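You operate a simulated robot arm through the tools that you are given. There is no shell and no other tool.

You are at the controls of a simulated two-armed robot. One attempt, no reset.

JOB
Change the wash tank's dirty water and add 2 shots of soap.
Fine: heater off first and leave it off; drain it all, refill to the mark, fill and drain lever shut.

Only the result counts: the job must be done as asked and must still hold three seconds after the hand-in. Knocking over, shifting, dropping, spilling or breaking anything else fails it.

ROBOT AND FRAMES
Two 7-joint arms with fingered hands on one trunk that stands fixed in place. Base frame: the origin is at the foot of the trunk, x ahead of it, y to its left, z up; the work surface is at about z = 880. Readings come in mm, rad, newtons and seconds.
The left shoulder is at [70, 145, 1212], the right one opposite. With the tool pointing down near the work surface each hand reaches from about 400 to 780 mm from the base axis, measured 20 degrees to its own side. Payload 3.5 kg a hand.
Tool frame (each hand has its own): the origin (TCP) lies between the finger pads and is the grasp point; the fingertips stand 25 mm ahead of it; z points along the fingers, y is the line along which they close. The gripper opens to 88 mm; its body begins 29 mm behind the TCP. The gripper is a hand of 4 fingers: y runs from the thumb to the fingers, the wrist lies at [-13, -97, -162] in the tool frame.
Orientation is that of the tool frame in the base frame, as a unit quaternion [x, y, z, w]. With the fingers straight down and the wrist toward the robot, the tool's x, y and z point along [0, 1, 0], [1, 0, 0] and [0, 0, -1] of the base frame.

CONTROLS
- The arms move only by the tool drive_tool. It takes "left_steps", "right_steps" or both (then of equal length, played together; a hand with none holds still); each is a list of rows, each an object of numbers (a shift or turn left out is 0): "dx", "dy", "dz": the shift along the base's x, y, z in mm; "ax", "ay", "az": the turn, a rotation vector about the base's x, y, z in rad. In form: [{"dx": .., "dy": .., "dz": .., "ax": .., "ay": .., "az": ..}, ...]. A call has 1 to 20 rows; each row shifts and turns the commanded pose from where the row before left it. Each row takes 0.2 s and may step no farther than 50 mm and 0.15 rad from the row before; otherwise, the whole call is refused. A pose out of reach is approached as far as the arm can. The call stops where the force on the tool passes 40 N (or 10 N more than at its start, if that is more) or the arm is blocked; 0.2 s more then pass. In this call time passes only in rows, and 0.2 s behind the last. The reply holds the time, the measured pose of the TCP, the force on the tool along the base axes, the opening and the grip force, in the units named above and with some noise, with the torque about the TCP (base axes, N m) and any sound that the robot's microphone picked up.
- Cameras (640 x 400 px; columns grow to the right, rows downward): "scene" is now at [119.3, -38.5, 1514.5]; the picture's right is [-0.46, -0.89, 0.00], its down [-0.64, 0.33, -0.69] and it looks along [0.61, -0.32, -0.72] (base axes); focal length 329 px, centre (320, 200). "left" rides on the left gripper at [-64, -83, -98] in its tool frame; the picture's right is [-0.62, -0.37, 0.69], its down [0.71, -0.63, 0.30] and it looks along [0.32, 0.68, 0.65] (tool axes); focal length 265 px, centre (320, 200). "right" rides on the right gripper at [64, -83, -98] in its tool frame; the picture's right is [-0.62, 0.37, -0.69], its down [-0.71, -0.63, 0.30] and it looks along [-0.32, 0.68, 0.65] (tool axes); focal length 265 px, centre (320, 200). There is no depth. A picture from a camera that has moved, and an enlarged one, comes with that camera's place and axes in the base frame and with its lens.
- snapshot(camera): a new picture of that camera. It takes no simulated time.
- slide_trunk(by): slides the trunk up (or, below 0, down) by that many mm; the arms and the scene camera ride with it, the base frame stays. It gives what a move gives, with no picture.
- set_fingers(index, middle, ring, thumb_bend, thumb_turn, hand): sets how far each is bent, from 0 (flat) to 1 (curled in); at 0.3 the hand is open as for a grip, at 0.7 the pads meet at the TCP. One left out holds its place. A second passes; each finger stops where it meets its share of the squeeze, and holds until it gets a number again. It is the only way to open and close the hand. It gives what a move gives, with no picture; readings hold the bend of each and the force on the fingers (four entries, about 0 where the hand has none), thumb and palm. thumb_turn goes from beside the hand (0) to across from the fingers (1), as for a grip.
- aim_head(pan, tilt): turns the head with the scene camera to pan (to the left, within 1.501 rad either way) and tilt (down, from -0.506 to 1.204), counted from straight ahead of the robot. It gives what a move gives.
- enlarge(camera, box): a new picture of the part [left, top, right, bottom] of that camera's present view, enlarged. It takes no simulated time.
- hand_in(): hands the job in; it is judged then, once.

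Nothing tells you positions but the pictures and the camera data. Unless the task says otherwise, let go and move clear before handing in.

The tools are called as a command line: name --argument value ..., lists and objects as JSON in quotes. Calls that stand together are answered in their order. drive_tool: Moves the arms, as the interface text tells. Its arguments: {"type":"object","properties":{"left_steps":{"type":"array","items":{"type":"object","properties":{"dx":{"type":"number"},"dy":{"type":"number"},"dz":{"type":"number"},"ax":{"type":"number"},"ay":{"type":"number"},"az":{"type":"number"}}}},"right_steps":{"type":"array","items":{"type":"object","properties":{"dx":{"type":"number"},"dy":{"type":"number"},"dz":{"type":"number"},"ax":{"type":"number"},"ay":{"type":"number"},"az":{"type":"number"}}}}},"required":[]} The other tools are called the same way: slide_trunk (by) moves the trunk up or down; set_fingers (index, middle, ring, thumb_bend, thumb_turn, hand) moves the fingers one by one; aim_head (pan, tilt) turns the head that bears the scene camera; snapshot (camera) takes a picture; enlarge (camera, box) takes an enlarged picture of a part of a camera's view; hand_in () hands the job in.

At the start:

```text
clock: 0.0
left_tcp_pos: [557.5, -69.9, 1221.7]
left_orientation: [0.707, 0.707, -0.001, 0.0]
left_ft_force: [0.2, -0.4, 0.7]
left_torque: [-0.02, -0.01, 0.0]
left_gripper_width: 87.7
left_gripper_force: 0.0
left_shape: jaw
left_bend: [0.3, 0.3, 0.3, 0.3, 0.98]
left_finger forces: [0.1, 0.1, 0.0, 0.0, 0.0, 0.0]
right_tcp_pos: [339.4, -446.3, 1209.8]
right_orientation: [0.707, 0.708, -0.001, 0.0]
right_ft_force: [-0.2, 0.3, -0.4]
right_torque: [-0.01, -0.02, 0.05]
right_gripper_width: 87.4
right_gripper_force: 0.1
right_shape: jaw
right_bend: [0.3, 0.3, 0.3, 0.3, 0.98]
right_finger forces: [0.1, 0.1, 0.0, 0.0, 0.0, 0.0]
trunk travel left (down, up): [-775.0, 65.0]
head pan, tilt (commanded): [-0.483, 0.805]
```

scene: 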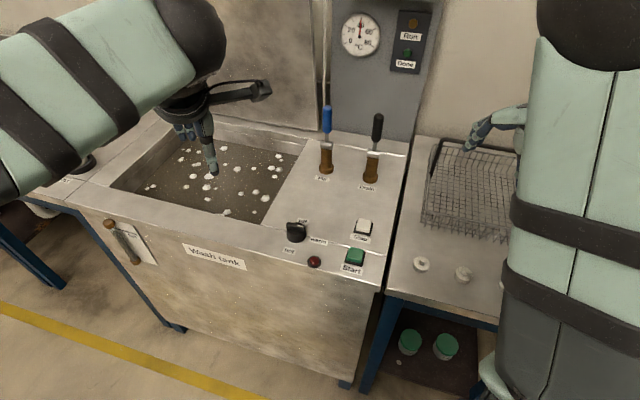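
right: 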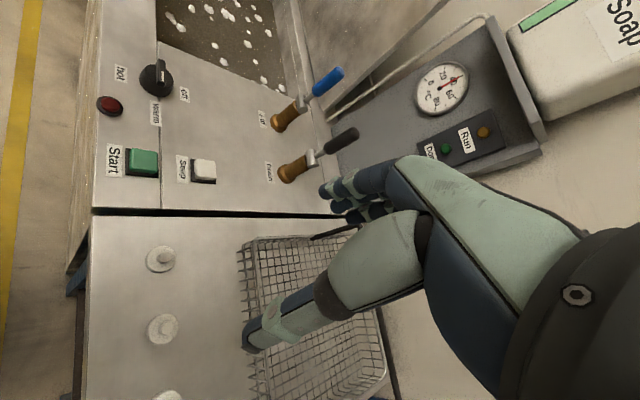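
left: 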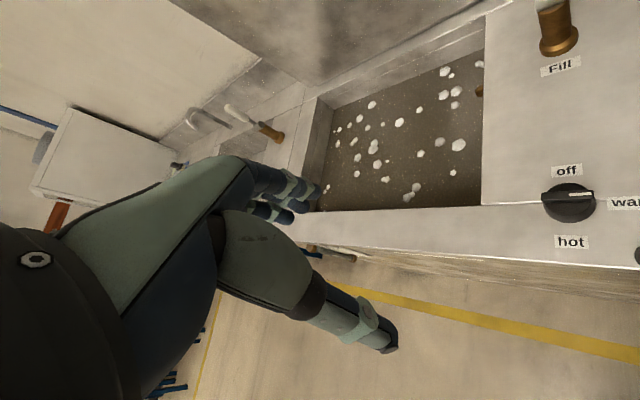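

I see a wash tank with dirty water, a heater knob (off/warm/hot), Fill (blue) and Drain (black) levers, a Soap button and a Start button. I'll look closer before moving anything.

enlarge --camera "scene" --box '[260, 80, 420, 280]'

enlarge --camera "left" --box '[480, 0, 640, 280]'

enlarge --camera "right" --box '[80, 0, 400, 220]'

enlarge --camera "scene" --box '[60, 100, 320, 280]'

enlarge --camera "scene" --box '[310, 0, 450, 90]'

```text
2.00 times, centred on (340, 180) of scene
camera zoom: at [119.3, -38.5, 1514.5], right [-0.46, -0.89, 0.0], down [-0.64, 0.33, -0.69], along [0.61, -0.32, -0.72], focal length 659 px, centre (280, 240)
```

zoom: 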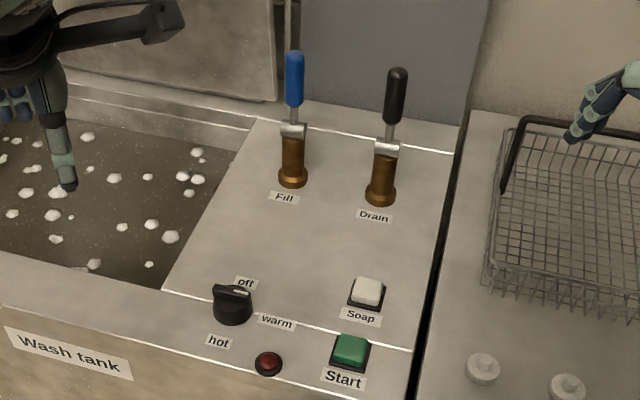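

```text
1.43 times, centred on (560, 140) of left
camera zoom: at [472.4, -133.7, 1320.6], right [-0.37, -0.62, -0.69], down [-0.63, 0.71, -0.3], along [0.68, 0.32, -0.65], focal length 379 px, centre (-23, 286)
```

zoom: 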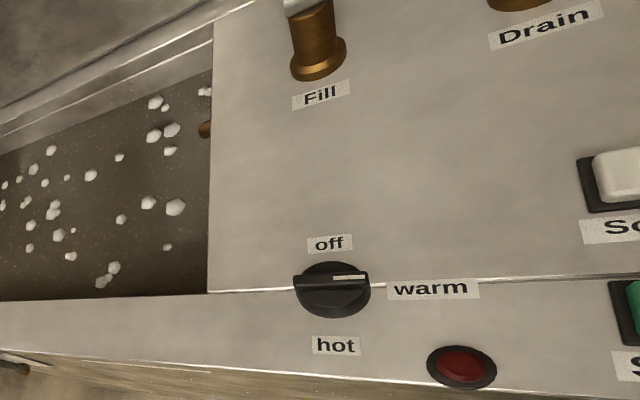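

```text
1.82 times, centred on (240, 110) of right
camera zoom: at [255.6, -382.3, 1308.8], right [0.37, -0.62, 0.69], down [-0.63, -0.71, -0.3], along [0.68, -0.32, -0.65], focal length 483 px, centre (466, 364)
```

zoom: 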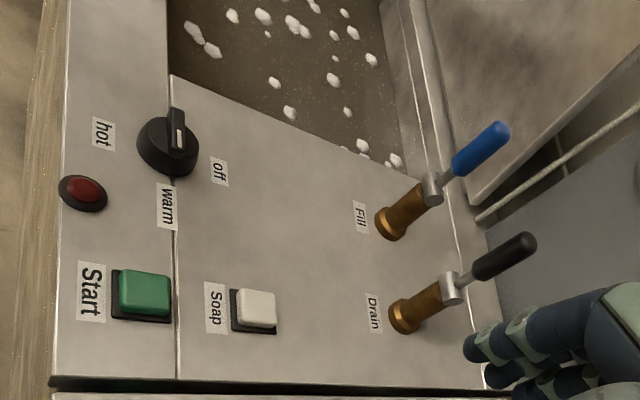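

```text
2.22 times, centred on (190, 190) of scene
camera zoom: at [119.3, -38.5, 1514.5], right [-0.46, -0.89, 0.0], down [-0.64, 0.33, -0.69], along [0.61, -0.32, -0.72], focal length 732 px, centre (609, 222)
```

zoom: 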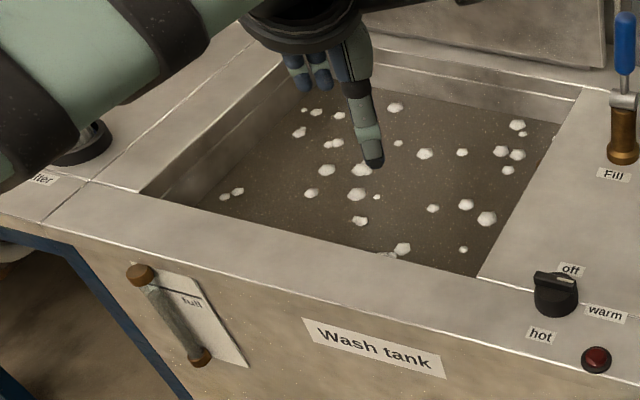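

```text
4.44 times, centred on (380, 45) of scene
camera zoom: at [119.3, -38.5, 1514.5], right [-0.46, -0.89, 0.0], down [-0.64, 0.33, -0.69], along [0.61, -0.32, -0.72], focal length 1464 px, centre (53, 889)
```

zoom: 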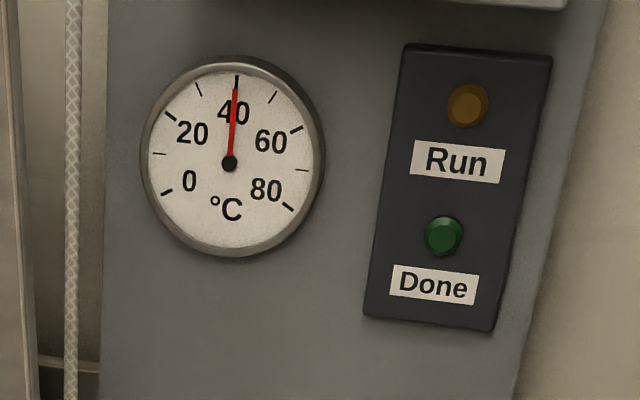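

The knob points at "warm", and both levers stand upright. I'll zoom in on the levers, the sight gauge at the front and the buttons.

enlarge --camera "scene" --box '[305, 95, 395, 195]'

enlarge --camera "right" --box '[250, 50, 370, 200]'

enlarge --camera "scene" --box '[95, 205, 175, 275]'

enlarge --camera "scene" --box '[270, 205, 390, 280]'

enlarge --camera "left" --box '[140, 60, 330, 220]'

```text
4.00 times, centred on (350, 145) of scene
camera zoom: at [119.3, -38.5, 1514.5], right [-0.46, -0.89, 0.0], down [-0.64, 0.33, -0.69], along [0.61, -0.32, -0.72], focal length 1317 px, centre (200, 420)
```

zoom: 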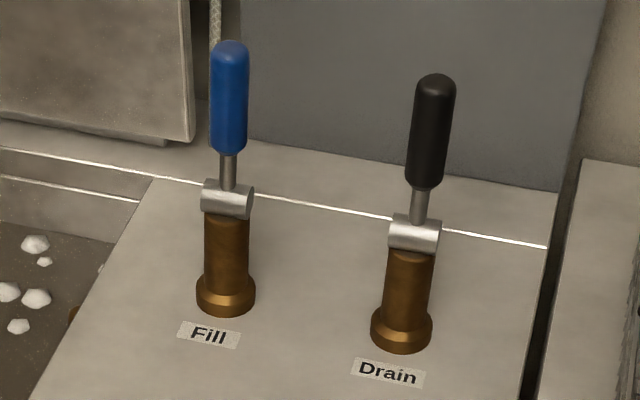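

```text
2.67 times, centred on (310, 125) of right
camera zoom: at [255.6, -382.3, 1308.8], right [0.37, -0.62, 0.69], down [-0.63, -0.71, -0.3], along [0.68, -0.32, -0.65], focal length 708 px, centre (347, 400)
```

zoom: 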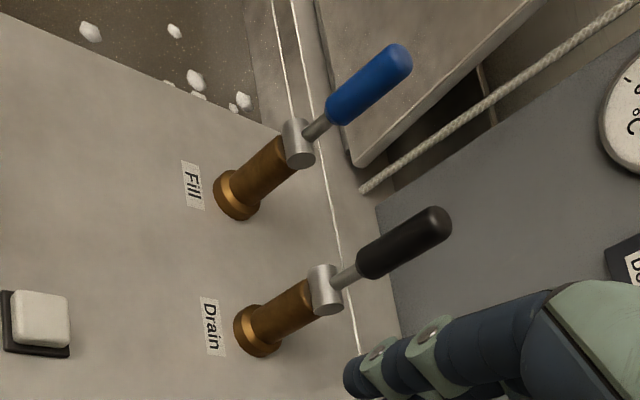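

```text
5.71 times, centred on (135, 240) of scene
camera zoom: at [119.3, -38.5, 1514.5], right [-0.46, -0.89, 0.0], down [-0.64, 0.33, -0.69], along [0.61, -0.32, -0.72], focal length 1882 px, centre (1377, -29)
```

zoom: 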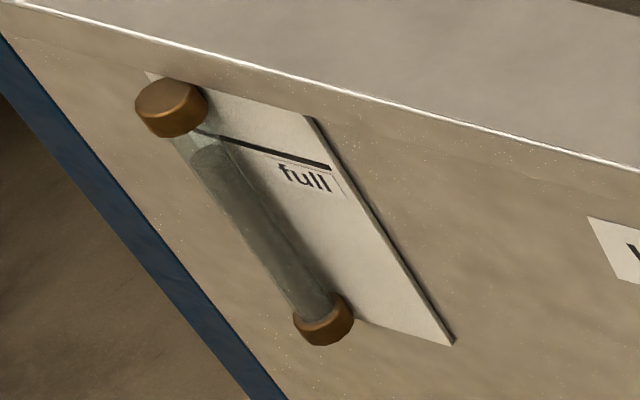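

```text
5.33 times, centred on (330, 242) of scene
camera zoom: at [119.3, -38.5, 1514.5], right [-0.46, -0.89, 0.0], down [-0.64, 0.33, -0.69], along [0.61, -0.32, -0.72], focal length 1756 px, centre (267, -27)
```

zoom: 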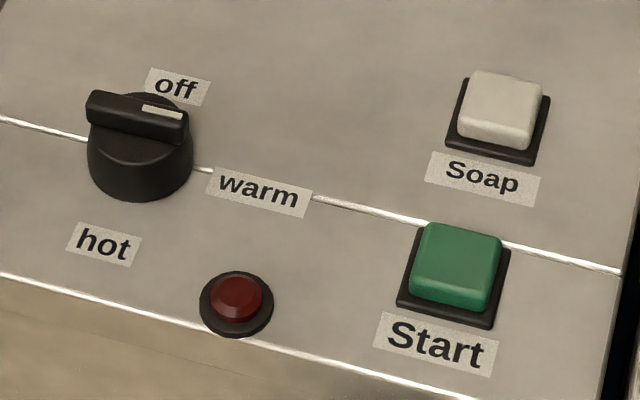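

```text
2.50 times, centred on (235, 140) of left
camera zoom: at [472.4, -133.7, 1320.6], right [-0.37, -0.62, -0.69], down [-0.63, 0.71, -0.3], along [0.68, 0.32, -0.65], focal length 664 px, centre (532, 350)
```

zoom: 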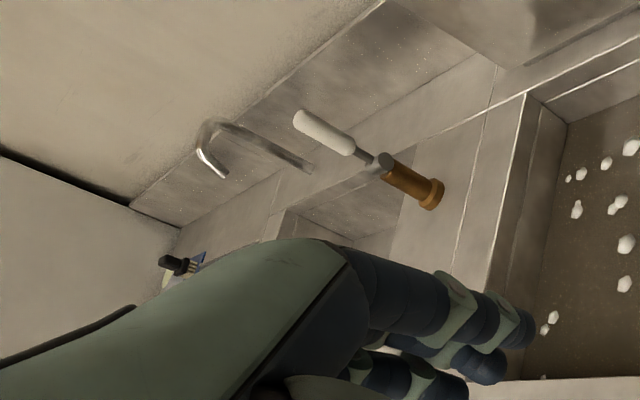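

The layout is clear now: the tank is turned about 45° to my right. I make the heater knob about (580,-216), the Fill lever about (755,-391), the Drain lever about (666,-485), and the level gauge at the left front about (867,177,798). First I'll take the left hand off to the left, to free the view and later watch the gauge.

drive_tool --left_steps '[{"dy": 45}, {"dy": 45}, {"dy": 45}, {"dy": 45}, {"dy": 45}, {"dy": 45}]'

```text
clock: 1.4
left_tcp_pos: [557.3, 202.0, 1224.2]
left_orientation: [0.708, 0.707, -0.001, 0.001]
left_ft_force: [0.9, -0.2, -0.3]
left_torque: [-0.03, -0.02, 0.01]
left_gripper_width: 87.8
left_gripper_force: 0.0
left_shape: jaw
left_bend: [0.3, 0.3, 0.3, 0.3, 0.98]
left_finger forces: [0.0, 0.0, 0.0, 0.0, 0.0, 0.1]
right_tcp_pos: [338.9, -445.1, 1211.1]
right_orientation: [0.707, 0.707, -0.001, 0.0]
right_ft_force: [0.8, 0.1, -0.3]
right_torque: [-0.03, -0.01, 0.0]
right_gripper_width: 87.4
right_gripper_force: 0.0
right_shape: jaw
right_bend: [0.3, 0.3, 0.3, 0.3, 0.98]
right_finger forces: [0.0, 0.0, 0.0, 0.0, 0.0, 0.1]
trunk travel left (down, up): [-775.0, 65.0]
head pan, tilt (commanded): [-0.483, 0.805]
```

snapshot --camera "scene"

snapshot --camera "left"

```text
taken
camera scene: at [119.1, -36.4, 1514.6], right [-0.46, -0.89, 0.0], down [-0.64, 0.33, -0.69], along [0.61, -0.32, -0.72], focal length 329 px, centre (320, 200)
```

scene: 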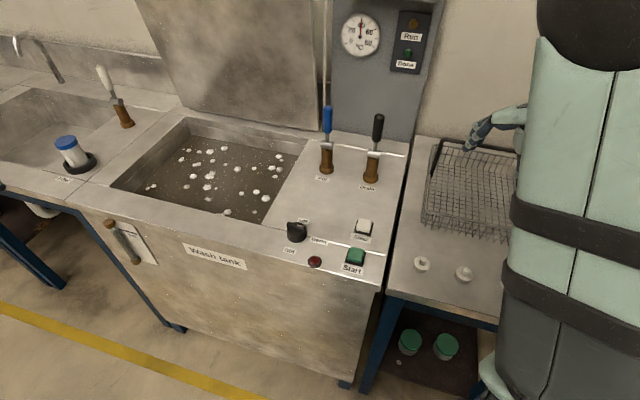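

```text
taken
camera left: at [472.4, 139.0, 1322.6], right [-0.37, -0.62, -0.69], down [-0.63, 0.71, -0.31], along [0.68, 0.32, -0.65], focal length 265 px, centre (320, 200)
```

left: 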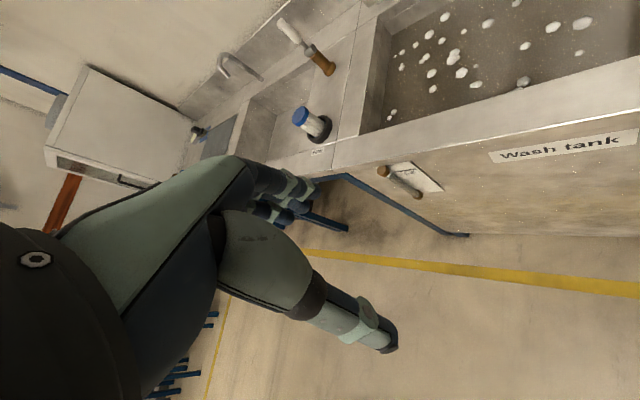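

The scene view is clear now. I'll check the filter-like item on the left and read the gauge more closely.

enlarge --camera "scene" --box '[0, 30, 200, 200]'

enlarge --camera "scene" --box '[95, 205, 175, 275]'

enlarge --camera "scene" --box '[110, 110, 310, 230]'

enlarge --camera "left" --box '[360, 140, 460, 210]'

```text
2.35 times, centred on (100, 115) of scene
camera zoom: at [119.1, -36.4, 1514.6], right [-0.46, -0.89, 0.0], down [-0.64, 0.33, -0.69], along [0.61, -0.32, -0.72], focal length 775 px, centre (838, 400)
```

zoom: 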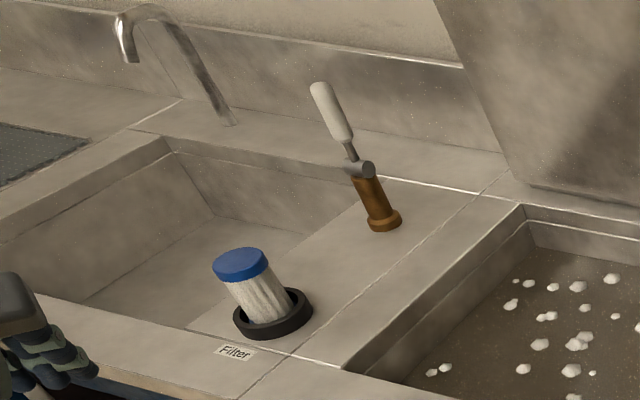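

```text
5.71 times, centred on (135, 240) of scene
camera zoom: at [119.1, -36.4, 1514.6], right [-0.46, -0.89, 0.0], down [-0.64, 0.33, -0.69], along [0.61, -0.32, -0.72], focal length 1882 px, centre (1377, -29)
```

zoom: 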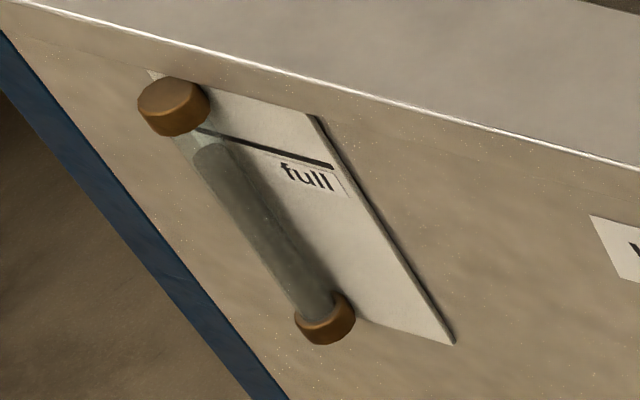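

```text
3.20 times, centred on (210, 170) of scene
camera zoom: at [119.1, -36.4, 1514.6], right [-0.46, -0.89, 0.0], down [-0.64, 0.33, -0.69], along [0.61, -0.32, -0.72], focal length 1054 px, centre (672, 296)
```

zoom: 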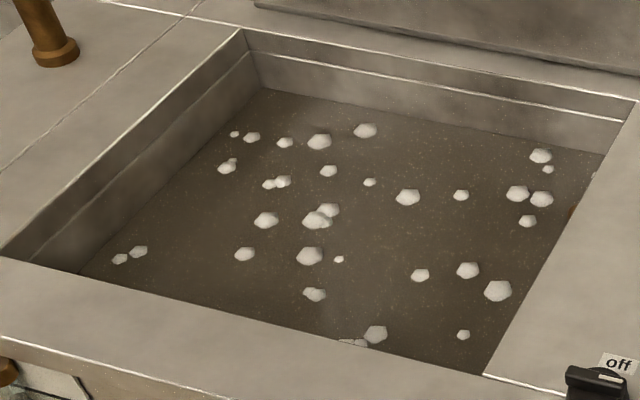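

```text
5.71 times, centred on (410, 175) of left
camera zoom: at [472.4, 139.0, 1322.6], right [-0.37, -0.62, -0.69], down [-0.63, 0.71, -0.31], along [0.68, 0.32, -0.65], focal length 1517 px, centre (-194, 343)
```

zoom: 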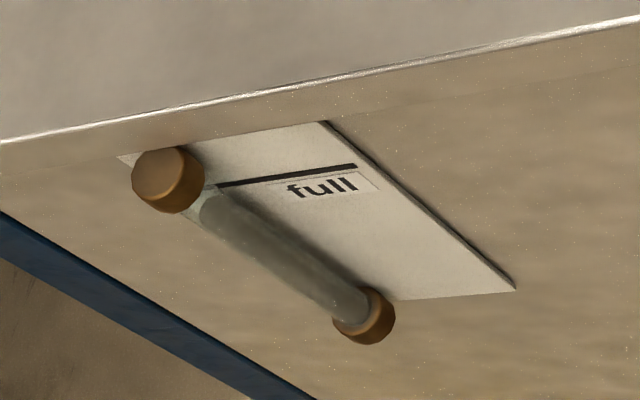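

The filter and the white lever belong to another station, so I'll leave them alone. Now I'll lower the left hand in front of the gauge, staying in the free space ahead of the tank, so its camera looks at the level mark horizontally.

drive_tool --left_steps '[{"dz": -40, "az": -0.125}, {"dz": -40, "az": -0.125}, {"dz": -40, "az": -0.125}, {"dz": -40, "az": -0.125}, {"dz": -40}, {"dz": -40}, {"dz": -40}]'

snapshot --camera "scene"

snapshot --camera "left"

```text
clock: 3.0
left_tcp_pos: [558.1, 196.2, 942.1]
left_orientation: [0.86, 0.51, 0.0, 0.0]
left_ft_force: [0.2, -0.5, -0.9]
left_torque: [0.0, 0.0, 0.01]
left_gripper_width: 87.6
left_gripper_force: 0.1
left_shape: jaw
left_bend: [0.3, 0.3, 0.3, 0.3, 0.98]
left_finger forces: [0.0, 0.0, 0.0, 0.0, 0.1, 0.0]
right_tcp_pos: [341.1, -447.4, 1210.3]
right_orientation: [0.708, 0.707, -0.001, 0.0]
right_ft_force: [0.4, 0.5, 0.7]
right_torque: [0.03, 0.02, -0.01]
right_gripper_width: 87.6
right_gripper_force: 0.1
right_shape: jaw
right_bend: [0.3, 0.3, 0.3, 0.3, 0.98]
right_finger forces: [0.1, 0.1, 0.0, 0.1, 0.0, 0.0]
trunk travel left (down, up): [-775.0, 65.0]
head pan, tilt (commanded): [-0.483, 0.805]
```

```text
taken
camera scene: at [121.1, -38.2, 1514.4], right [-0.46, -0.89, 0.0], down [-0.64, 0.33, -0.69], along [0.61, -0.32, -0.72], focal length 329 px, centre (320, 200)
```

scene: 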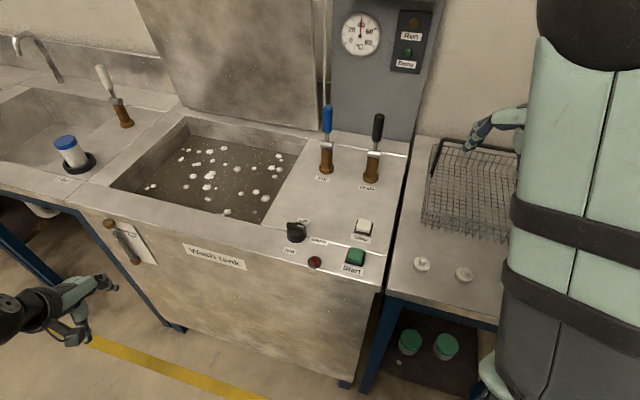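

```text
taken
camera left: at [452.4, 180.4, 1041.1], right [-0.62, -0.37, -0.69], down [-0.21, 0.93, -0.31], along [0.76, -0.04, -0.65], focal length 265 px, centre (320, 200)
```

left: 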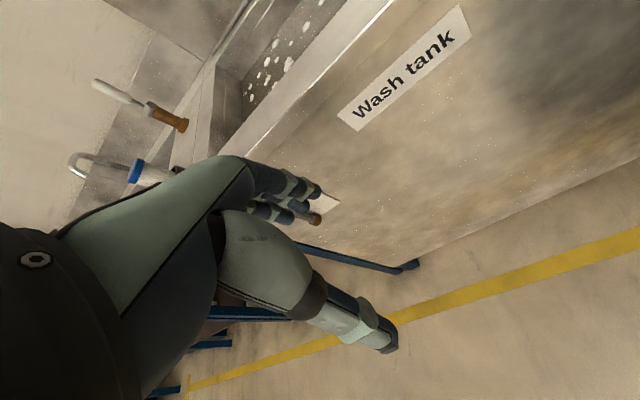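

The left hand is moving freely. I'll lower it a further 230 mm so the gauge comes level with its camera.

drive_tool --left_steps '[{"dz": -40}, {"dz": -40}, {"dz": -40}, {"dz": -40}, {"dz": -40}, {"dz": -30}]'

snapshot --camera "left"

snapshot --camera "scene"

```text
clock: 4.4
left_tcp_pos: [557.5, 197.1, 713.0]
left_orientation: [0.859, 0.511, 0.0, 0.0]
left_ft_force: [-0.1, 0.5, -0.5]
left_torque: [0.0, 0.0, 0.03]
left_gripper_width: 87.7
left_gripper_force: 0.1
left_shape: jaw
left_bend: [0.3, 0.3, 0.3, 0.3, 0.98]
left_finger forces: [0.1, 0.1, 0.0, 0.0, 0.0, 0.0]
right_tcp_pos: [339.3, -447.5, 1210.3]
right_orientation: [0.707, 0.707, 0.0, -0.001]
right_ft_force: [0.0, 0.2, -1.4]
right_torque: [0.01, -0.02, 0.01]
right_gripper_width: 87.6
right_gripper_force: 0.1
right_shape: jaw
right_bend: [0.3, 0.3, 0.3, 0.3, 0.98]
right_finger forces: [0.1, 0.0, 0.1, 0.0, 0.0, 0.0]
trunk travel left (down, up): [-775.0, 65.0]
head pan, tilt (commanded): [-0.483, 0.805]
```

```text
taken
camera left: at [451.7, 181.7, 811.4], right [-0.62, -0.37, -0.69], down [-0.21, 0.93, -0.31], along [0.76, -0.04, -0.65], focal length 265 px, centre (320, 200)
```

left: 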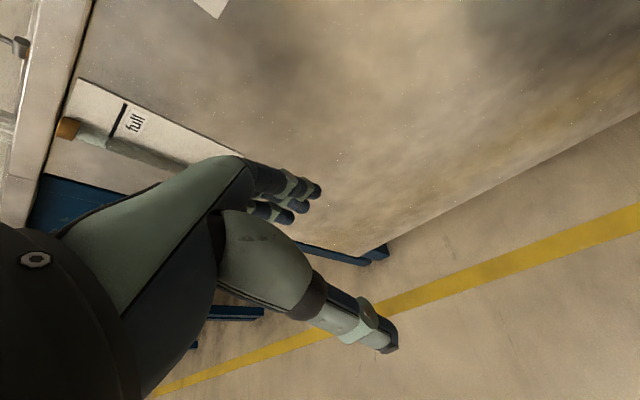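

```text
taken
camera scene: at [119.4, -38.1, 1514.6], right [-0.46, -0.89, 0.0], down [-0.64, 0.33, -0.69], along [0.61, -0.32, -0.72], focal length 329 px, centre (320, 200)
```

scene: 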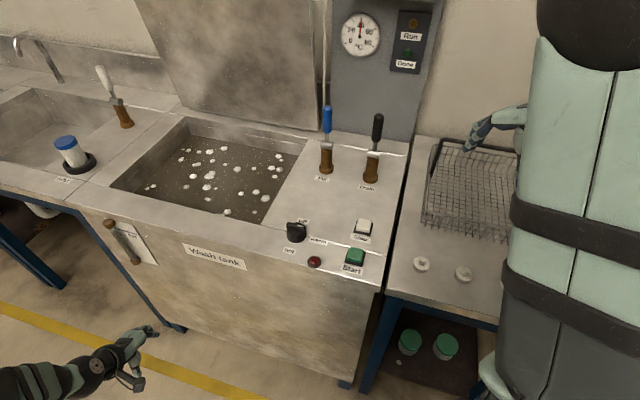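

The gauge is in view from nearly level with the mark. I'll enlarge it.

enlarge --camera "left" --box '[50, 80, 170, 180]'

```text
4.00 times, centred on (110, 130) of left
camera zoom: at [451.7, 181.7, 811.4], right [-0.62, -0.37, -0.69], down [-0.21, 0.93, -0.31], along [0.76, -0.04, -0.65], focal length 1062 px, centre (1160, 480)
```

zoom: 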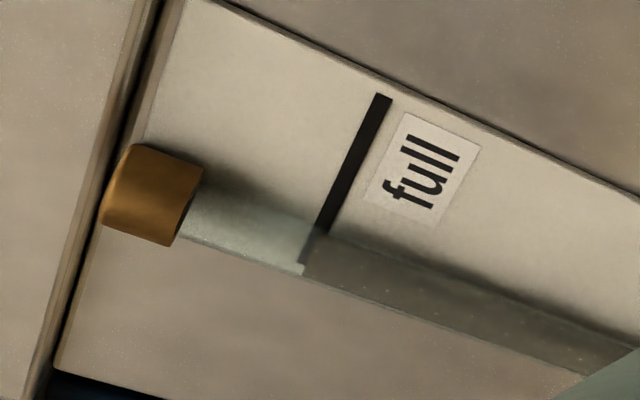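

At this height the water stands exactly at the "full" mark, so this picture is my reference for the refill. It also shows that both levers upright means shut. Next I'll bring the right hand above the heater knob, turned so its fingers straddle the pointer bar.

drive_tool --right_steps '[{"dx": 40, "dy": 38, "dz": -15, "az": -0.128}, {"dx": 40, "dy": 38, "dz": -15, "az": -0.128}, {"dx": 40, "dy": 38, "dz": -15, "az": -0.128}, {"dx": 40, "dy": 38, "dz": -15, "az": -0.128}, {"dx": 40, "dy": 38, "dz": -15, "az": -0.128}, {"dx": 40, "dy": 39, "dz": -15, "az": -0.128}]'

snapshot --camera "right"

snapshot --camera "scene"

```text
refused: row 1 steps farther than a row can; nothing moved
```

```text
taken
camera right: at [255.7, -382.0, 1308.9], right [0.37, -0.62, 0.69], down [-0.63, -0.71, -0.3], along [0.68, -0.32, -0.65], focal length 265 px, centre (320, 200)
```

right: 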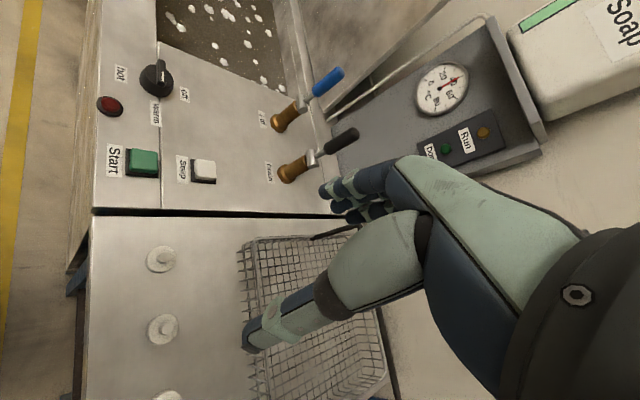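

```text
taken
camera scene: at [119.4, -38.1, 1514.6], right [-0.46, -0.89, 0.0], down [-0.64, 0.33, -0.69], along [0.61, -0.32, -0.72], focal length 329 px, centre (320, 200)
```

scene: 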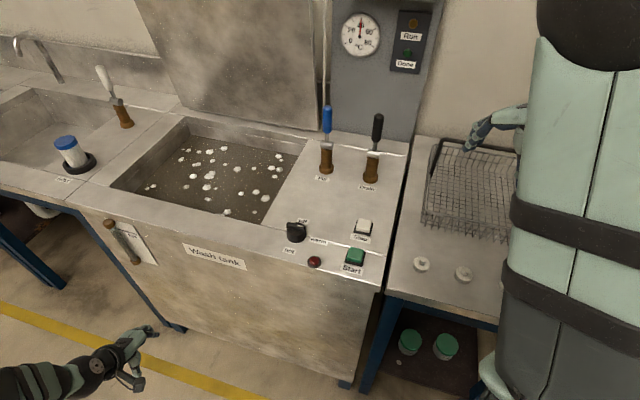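

That was refused because the combined step came to more than 50 mm. I'll redo the same move in smaller steps.

drive_tool --right_steps '[{"dx": 30, "dy": 29, "dz": -12, "az": -0.096}, {"dx": 30, "dy": 29, "dz": -12, "az": -0.096}, {"dx": 30, "dy": 29, "dz": -12, "az": -0.096}, {"dx": 30, "dy": 29, "dz": -12, "az": -0.096}, {"dx": 30, "dy": 29, "dz": -12, "az": -0.096}, {"dx": 30, "dy": 29, "dz": -12, "az": -0.096}, {"dx": 30, "dy": 29, "dz": -12, "az": -0.096}, {"dx": 30, "dy": 28, "dz": -12, "az": -0.096}]'

snapshot --camera "right"

snapshot --camera "scene"

```text
clock: 6.2
left_tcp_pos: [556.9, 198.4, 712.5]
left_orientation: [0.86, 0.51, 0.0, 0.001]
left_ft_force: [-0.7, 0.0, -0.2]
left_torque: [-0.01, 0.01, -0.03]
left_gripper_width: 87.6
left_gripper_force: 0.0
left_shape: jaw
left_bend: [0.3, 0.3, 0.3, 0.3, 0.98]
left_finger forces: [0.0, 0.0, 0.0, 0.0, 0.1, 0.1]
right_tcp_pos: [580.8, -224.8, 1122.5]
right_orientation: [0.927, 0.375, 0.019, -0.023]
right_ft_force: [0.6, 0.1, 0.3]
right_torque: [0.0, 0.03, 0.02]
right_gripper_width: 87.8
right_gripper_force: 0.1
right_shape: jaw
right_bend: [0.3, 0.3, 0.3, 0.3, 0.98]
right_finger forces: [0.1, 0.0, 0.0, 0.0, 0.0, 0.0]
trunk travel left (down, up): [-775.0, 65.0]
head pan, tilt (commanded): [-0.483, 0.805]
```

```text
taken
camera right: at [567.3, -124.9, 1226.4], right [-0.2, -0.73, 0.65], down [-0.95, -0.03, -0.32], along [0.25, -0.68, -0.69], focal length 265 px, centre (320, 200)
```

right: 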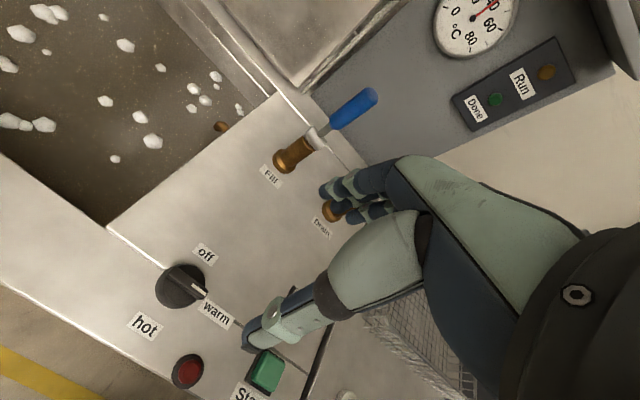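

```text
taken
camera scene: at [120.8, -37.4, 1514.4], right [-0.46, -0.89, 0.0], down [-0.64, 0.33, -0.69], along [0.61, -0.32, -0.72], focal length 329 px, centre (320, 200)
```

scene: 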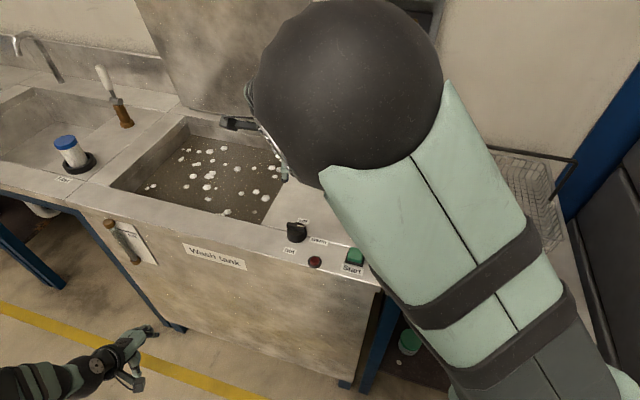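

The hand is roughly above the knob. I'll bring it lower and re-measure the knob from the close camera.

drive_tool --right_steps '[{"dz": -40}, {"dz": -40}, {"dz": -30}]'

snapshot --camera "right"

enlarge --camera "scene" --box '[220, 150, 380, 280]'

```text
clock: 7.0
left_tcp_pos: [556.6, 197.6, 712.8]
left_orientation: [0.86, 0.51, 0.0, 0.0]
left_ft_force: [1.5, -0.4, -0.6]
left_torque: [0.01, 0.0, -0.01]
left_gripper_width: 87.8
left_gripper_force: 0.2
left_shape: jaw
left_bend: [0.3, 0.3, 0.3, 0.3, 0.98]
left_finger forces: [0.0, 0.0, 0.1, 0.1, 0.0, 0.1]
right_tcp_pos: [579.4, -215.2, 1005.9]
right_orientation: [0.92, 0.391, -0.001, 0.001]
right_ft_force: [-0.1, -0.5, -0.7]
right_torque: [0.01, 0.0, -0.01]
right_gripper_width: 87.8
right_gripper_force: 0.0
right_shape: jaw
right_bend: [0.3, 0.3, 0.3, 0.3, 0.98]
right_finger forces: [0.1, 0.0, 0.0, 0.0, 0.0, 0.0]
trunk travel left (down, up): [-775.0, 65.0]
head pan, tilt (commanded): [-0.483, 0.805]
```

```text
taken
camera right: at [562.8, -111.1, 1103.6], right [-0.16, -0.7, 0.69], down [-0.95, -0.08, -0.3], along [0.27, -0.71, -0.65], focal length 265 px, centre (320, 200)
```

right: 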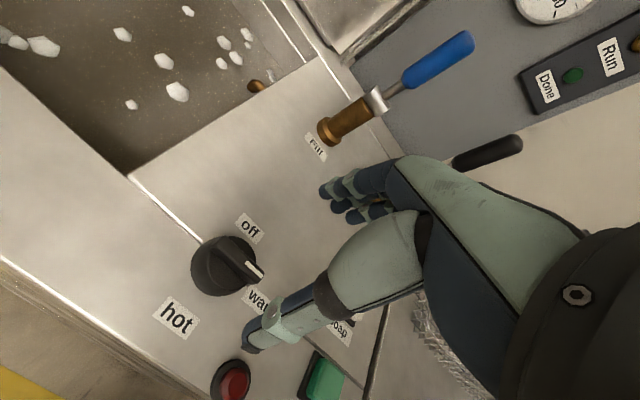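

```text
3.08 times, centred on (300, 215) of scene
camera zoom: at [119.7, -38.7, 1514.5], right [-0.46, -0.89, 0.0], down [-0.64, 0.33, -0.69], along [0.61, -0.32, -0.72], focal length 1013 px, centre (382, 154)
```

zoom: 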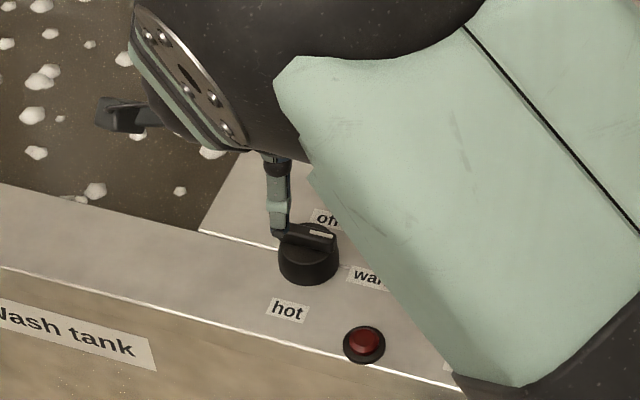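

enlarge --camera "right" --box '[160, 200, 320, 320]'

```text
3.33 times, centred on (240, 260) of right
camera zoom: at [562.8, -111.1, 1103.6], right [-0.16, -0.7, 0.69], down [-0.95, -0.08, -0.3], along [0.27, -0.71, -0.65], focal length 885 px, centre (587, 0)
```

zoom: 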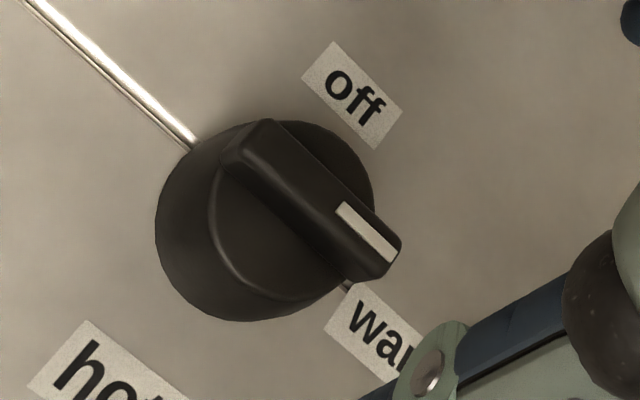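

I now put the pointer bar's centre near (583,-215) with its top at about z=911. I'll lower the hand over the bar in small steps, then pinch it.

drive_tool --right_steps '[{"dx": 3.5, "dz": -25}, {"dz": -25}, {"dz": -15}]'

snapshot --camera "right"

enlarge --camera "scene" --box '[240, 160, 360, 280]'

```text
clock: 7.8
left_tcp_pos: [556.8, 196.8, 713.8]
left_orientation: [0.86, 0.51, 0.0, 0.0]
left_ft_force: [-0.2, 0.3, 0.0]
left_torque: [-0.04, 0.01, 0.01]
left_gripper_width: 87.6
left_gripper_force: 0.1
left_shape: jaw
left_bend: [0.3, 0.3, 0.3, 0.3, 0.98]
left_finger forces: [0.0, 0.0, 0.0, 0.1, 0.0, 0.0]
right_tcp_pos: [581.3, -215.4, 940.4]
right_orientation: [0.921, 0.391, -0.001, 0.0]
right_ft_force: [0.0, 0.0, 0.3]
right_torque: [0.04, -0.02, 0.02]
right_gripper_width: 87.5
right_gripper_force: 0.1
right_shape: jaw
right_bend: [0.3, 0.3, 0.3, 0.3, 0.98]
right_finger forces: [0.1, 0.0, 0.0, 0.0, 0.1, 0.1]
trunk travel left (down, up): [-775.0, 65.0]
head pan, tilt (commanded): [-0.483, 0.805]
```

```text
taken
camera right: at [566.7, -111.6, 1038.6], right [-0.17, -0.7, 0.69], down [-0.95, -0.08, -0.3], along [0.27, -0.71, -0.65], focal length 265 px, centre (320, 200)
```

right: 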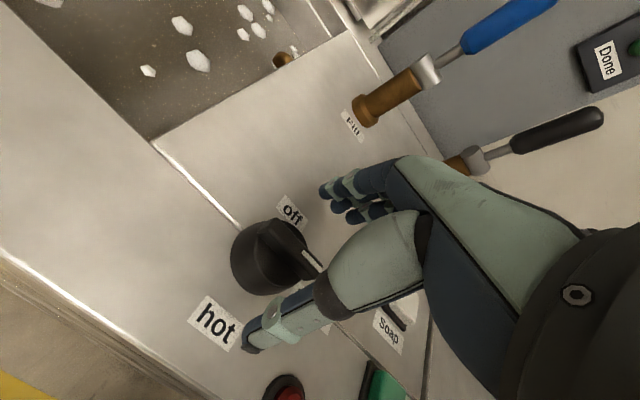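

```text
3.33 times, centred on (300, 220) of scene
camera zoom: at [119.3, -38.2, 1514.5], right [-0.46, -0.89, 0.0], down [-0.64, 0.33, -0.69], along [0.61, -0.32, -0.72], focal length 1098 px, centre (387, 133)
```

zoom: 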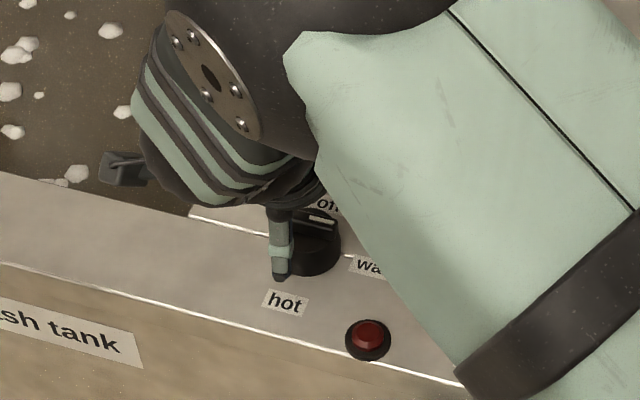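

The bar lies right under the grasp point. I'll lower 9 mm more and begin closing the fingers.

drive_tool --right_steps '[{"dx": 1, "dz": -9}]'

set_fingers --hand "right" --index 0.5 --middle 0.5 --ring 0.5 --thumb_bend 0.5

snapshot --camera "right"

enlarge --camera "scene" --box '[240, 160, 360, 280]'

```text
clock: 8.2
left_tcp_pos: [557.4, 197.2, 713.4]
left_orientation: [0.86, 0.51, 0.0, 0.0]
left_ft_force: [0.3, -0.7, 0.1]
left_torque: [0.0, -0.02, -0.03]
left_gripper_width: 87.8
left_gripper_force: 0.2
left_shape: jaw
left_bend: [0.3, 0.3, 0.3, 0.3, 0.98]
left_finger forces: [0.1, 0.0, 0.1, 0.0, 0.0, 0.0]
right_tcp_pos: [583.4, -214.1, 930.9]
right_orientation: [0.92, 0.391, -0.001, 0.0]
right_ft_force: [-0.1, -0.1, -0.3]
right_torque: [0.02, 0.0, 0.0]
right_gripper_width: 87.6
right_gripper_force: 0.1
right_shape: jaw
right_bend: [0.3, 0.3, 0.3, 0.3, 0.98]
right_finger forces: [0.0, 0.0, 0.0, 0.1, 0.1, 0.1]
trunk travel left (down, up): [-775.0, 65.0]
head pan, tilt (commanded): [-0.483, 0.805]
```

```text
clock: 9.2
left_tcp_pos: [556.6, 197.9, 713.9]
left_orientation: [0.86, 0.511, 0.0, 0.0]
left_ft_force: [0.4, 0.4, 0.0]
left_torque: [-0.02, 0.0, 0.0]
left_gripper_width: 87.7
left_gripper_force: 0.1
left_shape: jaw
left_bend: [0.3, 0.3, 0.3, 0.3, 0.98]
left_finger forces: [0.0, 0.1, 0.0, 0.1, 0.1, 0.0]
right_tcp_pos: [583.2, -215.6, 932.0]
right_orientation: [0.92, 0.391, -0.001, 0.0]
right_ft_force: [-0.4, 0.1, 0.5]
right_torque: [-0.02, -0.01, -0.03]
right_gripper_width: 42.4
right_gripper_force: 0.1
right_shape: fingers
right_bend: [0.5, 0.5, 0.5, 0.5, 0.98]
right_finger forces: [0.0, 0.0, 0.0, 0.1, 0.0, 0.1]
trunk travel left (down, up): [-775.0, 65.0]
head pan, tilt (commanded): [-0.483, 0.805]
```

```text
taken
camera right: at [568.1, -110.9, 1029.8], right [-0.16, -0.7, 0.69], down [-0.95, -0.08, -0.3], along [0.27, -0.71, -0.65], focal length 265 px, centre (320, 200)
```

right: 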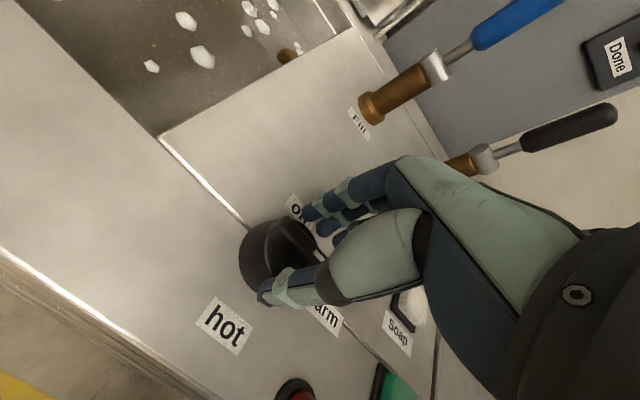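

```text
3.33 times, centred on (300, 220) of scene
camera zoom: at [119.5, -38.3, 1514.5], right [-0.46, -0.89, 0.0], down [-0.64, 0.33, -0.69], along [0.61, -0.32, -0.72], focal length 1098 px, centre (387, 133)
```

zoom: 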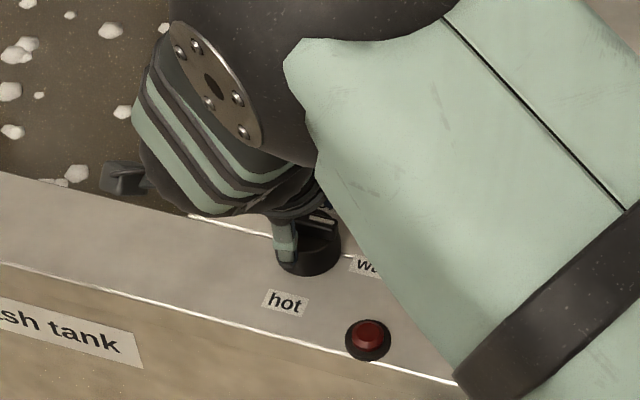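

Nothing touching yet, with the gap at 42 mm. I'll lower another 6 mm so the tips sit beside the bar, then close gently.

drive_tool --right_steps '[{"dz": -3}, {"dz": -3}]'

set_fingers --hand "right" --index 0.62 --middle 0.62 --ring 0.62 --thumb_bend 0.62

snapshot --camera "right"

enlarge --camera "scene" --box '[240, 160, 360, 280]'

```text
clock: 9.8
left_tcp_pos: [556.9, 198.2, 712.7]
left_orientation: [0.86, 0.51, 0.0, -0.001]
left_ft_force: [0.7, -0.3, 0.1]
left_torque: [-0.01, 0.01, 0.0]
left_gripper_width: 87.8
left_gripper_force: 0.0
left_shape: jaw
left_bend: [0.3, 0.3, 0.3, 0.3, 0.98]
left_finger forces: [0.0, 0.0, 0.0, 0.0, 0.0, 0.0]
right_tcp_pos: [583.7, -216.2, 923.1]
right_orientation: [0.921, 0.39, 0.0, 0.0]
right_ft_force: [-0.2, 0.1, 0.6]
right_torque: [-0.03, 0.0, -0.03]
right_gripper_width: 42.2
right_gripper_force: 0.1
right_shape: fingers
right_bend: [0.5, 0.5, 0.5, 0.5, 0.98]
right_finger forces: [0.1, 0.1, 0.0, 0.0, 0.0, 0.0]
trunk travel left (down, up): [-775.0, 65.0]
head pan, tilt (commanded): [-0.483, 0.805]
```

```text
clock: 10.8
left_tcp_pos: [557.4, 197.1, 713.0]
left_orientation: [0.86, 0.51, 0.0, 0.0]
left_ft_force: [0.4, 0.0, -0.6]
left_torque: [0.02, -0.01, 0.0]
left_gripper_width: 87.7
left_gripper_force: 0.1
left_shape: jaw
left_bend: [0.3, 0.3, 0.3, 0.3, 0.98]
left_finger forces: [0.0, 0.0, 0.0, 0.0, 0.0, 0.0]
right_tcp_pos: [584.1, -216.1, 925.6]
right_orientation: [0.921, 0.39, 0.0, 0.0]
right_ft_force: [1.9, -3.7, 0.5]
right_torque: [-0.11, -0.05, 0.02]
right_gripper_width: 34.5
right_gripper_force: 7.4
right_shape: fingers
right_bend: [0.54, 0.57, 0.62, 0.54, 0.97]
right_finger forces: [5.0, 4.4, 0.0, 0.1, 5.7, 0.1]
trunk travel left (down, up): [-775.0, 65.0]
head pan, tilt (commanded): [-0.483, 0.805]
```

```text
taken
camera right: at [568.7, -112.3, 1022.8], right [-0.17, -0.7, 0.69], down [-0.95, -0.08, -0.3], along [0.27, -0.71, -0.65], focal length 265 px, centre (320, 200)
```

right: 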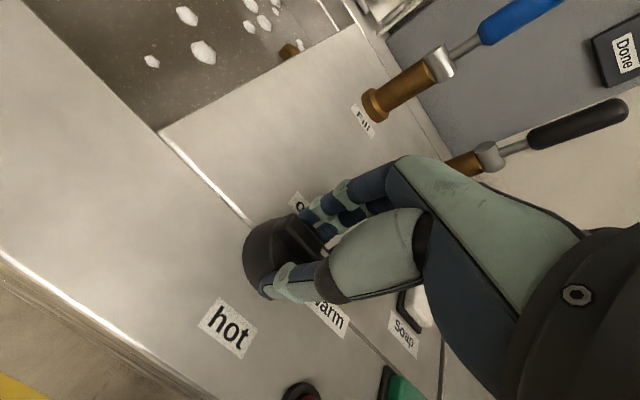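

```text
3.33 times, centred on (300, 220) of scene
camera zoom: at [119.9, -39.1, 1514.5], right [-0.47, -0.89, 0.0], down [-0.64, 0.34, -0.69], along [0.61, -0.32, -0.72], focal length 1098 px, centre (387, 133)
```

zoom: 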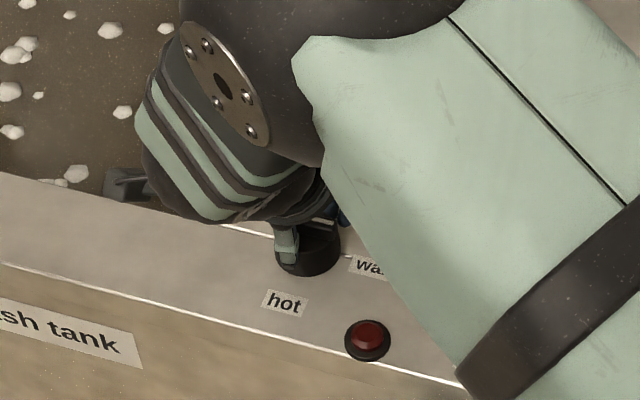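

Index, middle and thumb are holding the knob. I'll turn it gently counter-clockwise, towards "off", and check that it follows.

drive_tool --right_steps '[{"az": 0.1}, {"az": 0.1}, {"az": 0.1}, {"az": 0.1}]'

enlarge --camera "right" --box '[180, 160, 400, 340]'

enlarge --camera "scene" --box '[240, 160, 360, 280]'

```text
clock: 11.8
left_tcp_pos: [557.3, 196.6, 713.7]
left_orientation: [0.86, 0.511, 0.001, 0.001]
left_ft_force: [-0.3, 0.2, -0.8]
left_torque: [0.02, 0.02, 0.0]
left_gripper_width: 87.5
left_gripper_force: 0.1
left_shape: jaw
left_bend: [0.3, 0.3, 0.3, 0.3, 0.98]
left_finger forces: [0.0, 0.0, 0.0, 0.0, 0.0, 0.0]
right_tcp_pos: [584.0, -216.4, 924.9]
right_orientation: [0.824, 0.567, 0.0, 0.0]
right_ft_force: [2.1, -2.8, 2.7]
right_torque: [-0.11, -0.06, -0.01]
right_gripper_width: 34.3
right_gripper_force: 8.1
right_shape: fingers
right_bend: [0.54, 0.57, 0.62, 0.54, 0.97]
right_finger forces: [4.9, 4.4, 0.0, 0.1, 6.3, 0.1]
trunk travel left (down, up): [-775.0, 65.0]
head pan, tilt (commanded): [-0.483, 0.805]
```

```text
2.22 times, centred on (290, 250) of right
camera zoom: at [529.3, -126.3, 1022.5], right [0.12, -0.71, 0.69], down [-0.84, -0.44, -0.3], along [0.52, -0.55, -0.65], focal length 590 px, centre (387, 89)
```

zoom: 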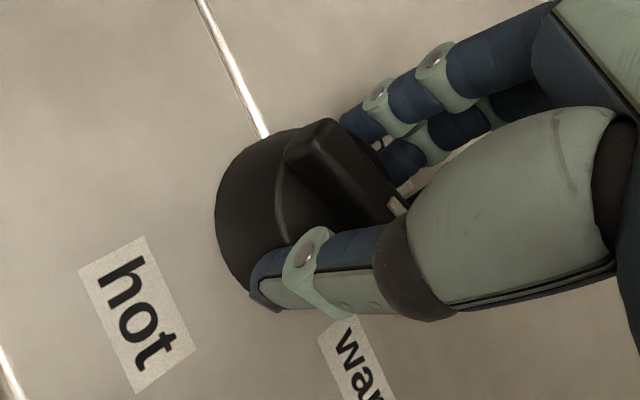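

```text
3.33 times, centred on (300, 220) of scene
camera zoom: at [119.3, -39.2, 1514.5], right [-0.46, -0.89, 0.0], down [-0.64, 0.34, -0.69], along [0.61, -0.32, -0.72], focal length 1098 px, centre (387, 133)
```

zoom: 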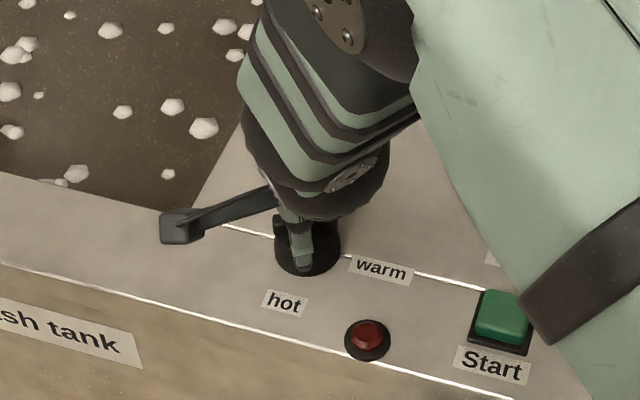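

The knob turns with the hand. I'll keep going towards "off".

drive_tool --right_steps '[{"az": 0.12}, {"az": 0.12}, {"az": 0.12}, {"az": 0.12}, {"az": 0.12}, {"az": 0.12}, {"az": 0.12}, {"az": 0.12}, {"az": 0.12}]'

enlarge --camera "right" --box '[180, 160, 400, 340]'

enlarge --camera "scene" --box '[240, 160, 360, 280]'

```text
clock: 13.8
left_tcp_pos: [558.0, 197.3, 712.9]
left_orientation: [0.86, 0.511, 0.0, -0.001]
left_ft_force: [0.6, 0.6, 0.0]
left_torque: [0.01, 0.02, 0.03]
left_gripper_width: 88.0
left_gripper_force: 0.1
left_shape: jaw
left_bend: [0.3, 0.3, 0.3, 0.3, 0.98]
left_finger forces: [0.1, 0.1, 0.0, 0.0, 0.0, 0.0]
right_tcp_pos: [583.3, -215.7, 923.6]
right_orientation: [0.413, 0.911, 0.0, 0.0]
right_ft_force: [4.8, 1.1, 4.3]
right_torque: [0.06, -0.15, 0.0]
right_gripper_width: 34.7
right_gripper_force: 8.5
right_shape: fingers
right_bend: [0.54, 0.57, 0.62, 0.55, 0.97]
right_finger forces: [5.8, 5.5, 0.0, 0.0, 5.6, 0.0]
trunk travel left (down, up): [-775.0, 65.0]
head pan, tilt (commanded): [-0.483, 0.805]
```

```text
2.22 times, centred on (290, 250) of right
camera zoom: at [478.6, -221.2, 1022.4], right [0.68, -0.23, 0.69], down [-0.01, -0.95, -0.3], along [0.73, 0.2, -0.65], focal length 590 px, centre (387, 89)
```

zoom: 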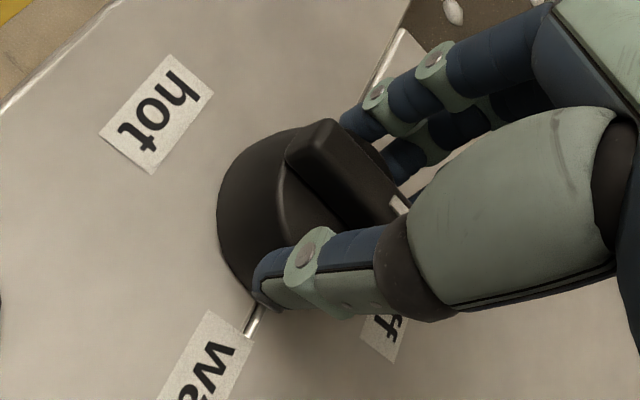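

```text
3.33 times, centred on (300, 220) of scene
camera zoom: at [120.0, -38.0, 1514.5], right [-0.46, -0.89, 0.0], down [-0.64, 0.33, -0.69], along [0.61, -0.32, -0.72], focal length 1098 px, centre (387, 133)
```

zoom: 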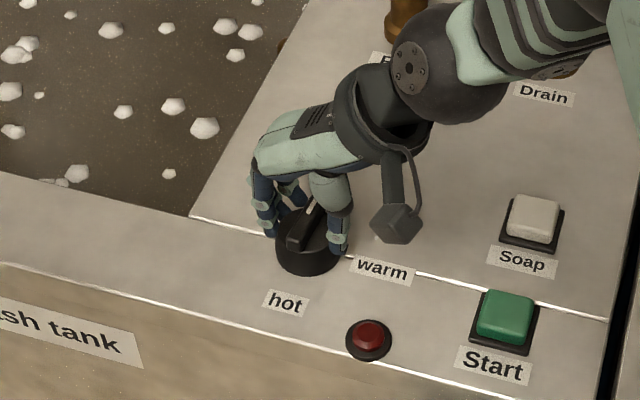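

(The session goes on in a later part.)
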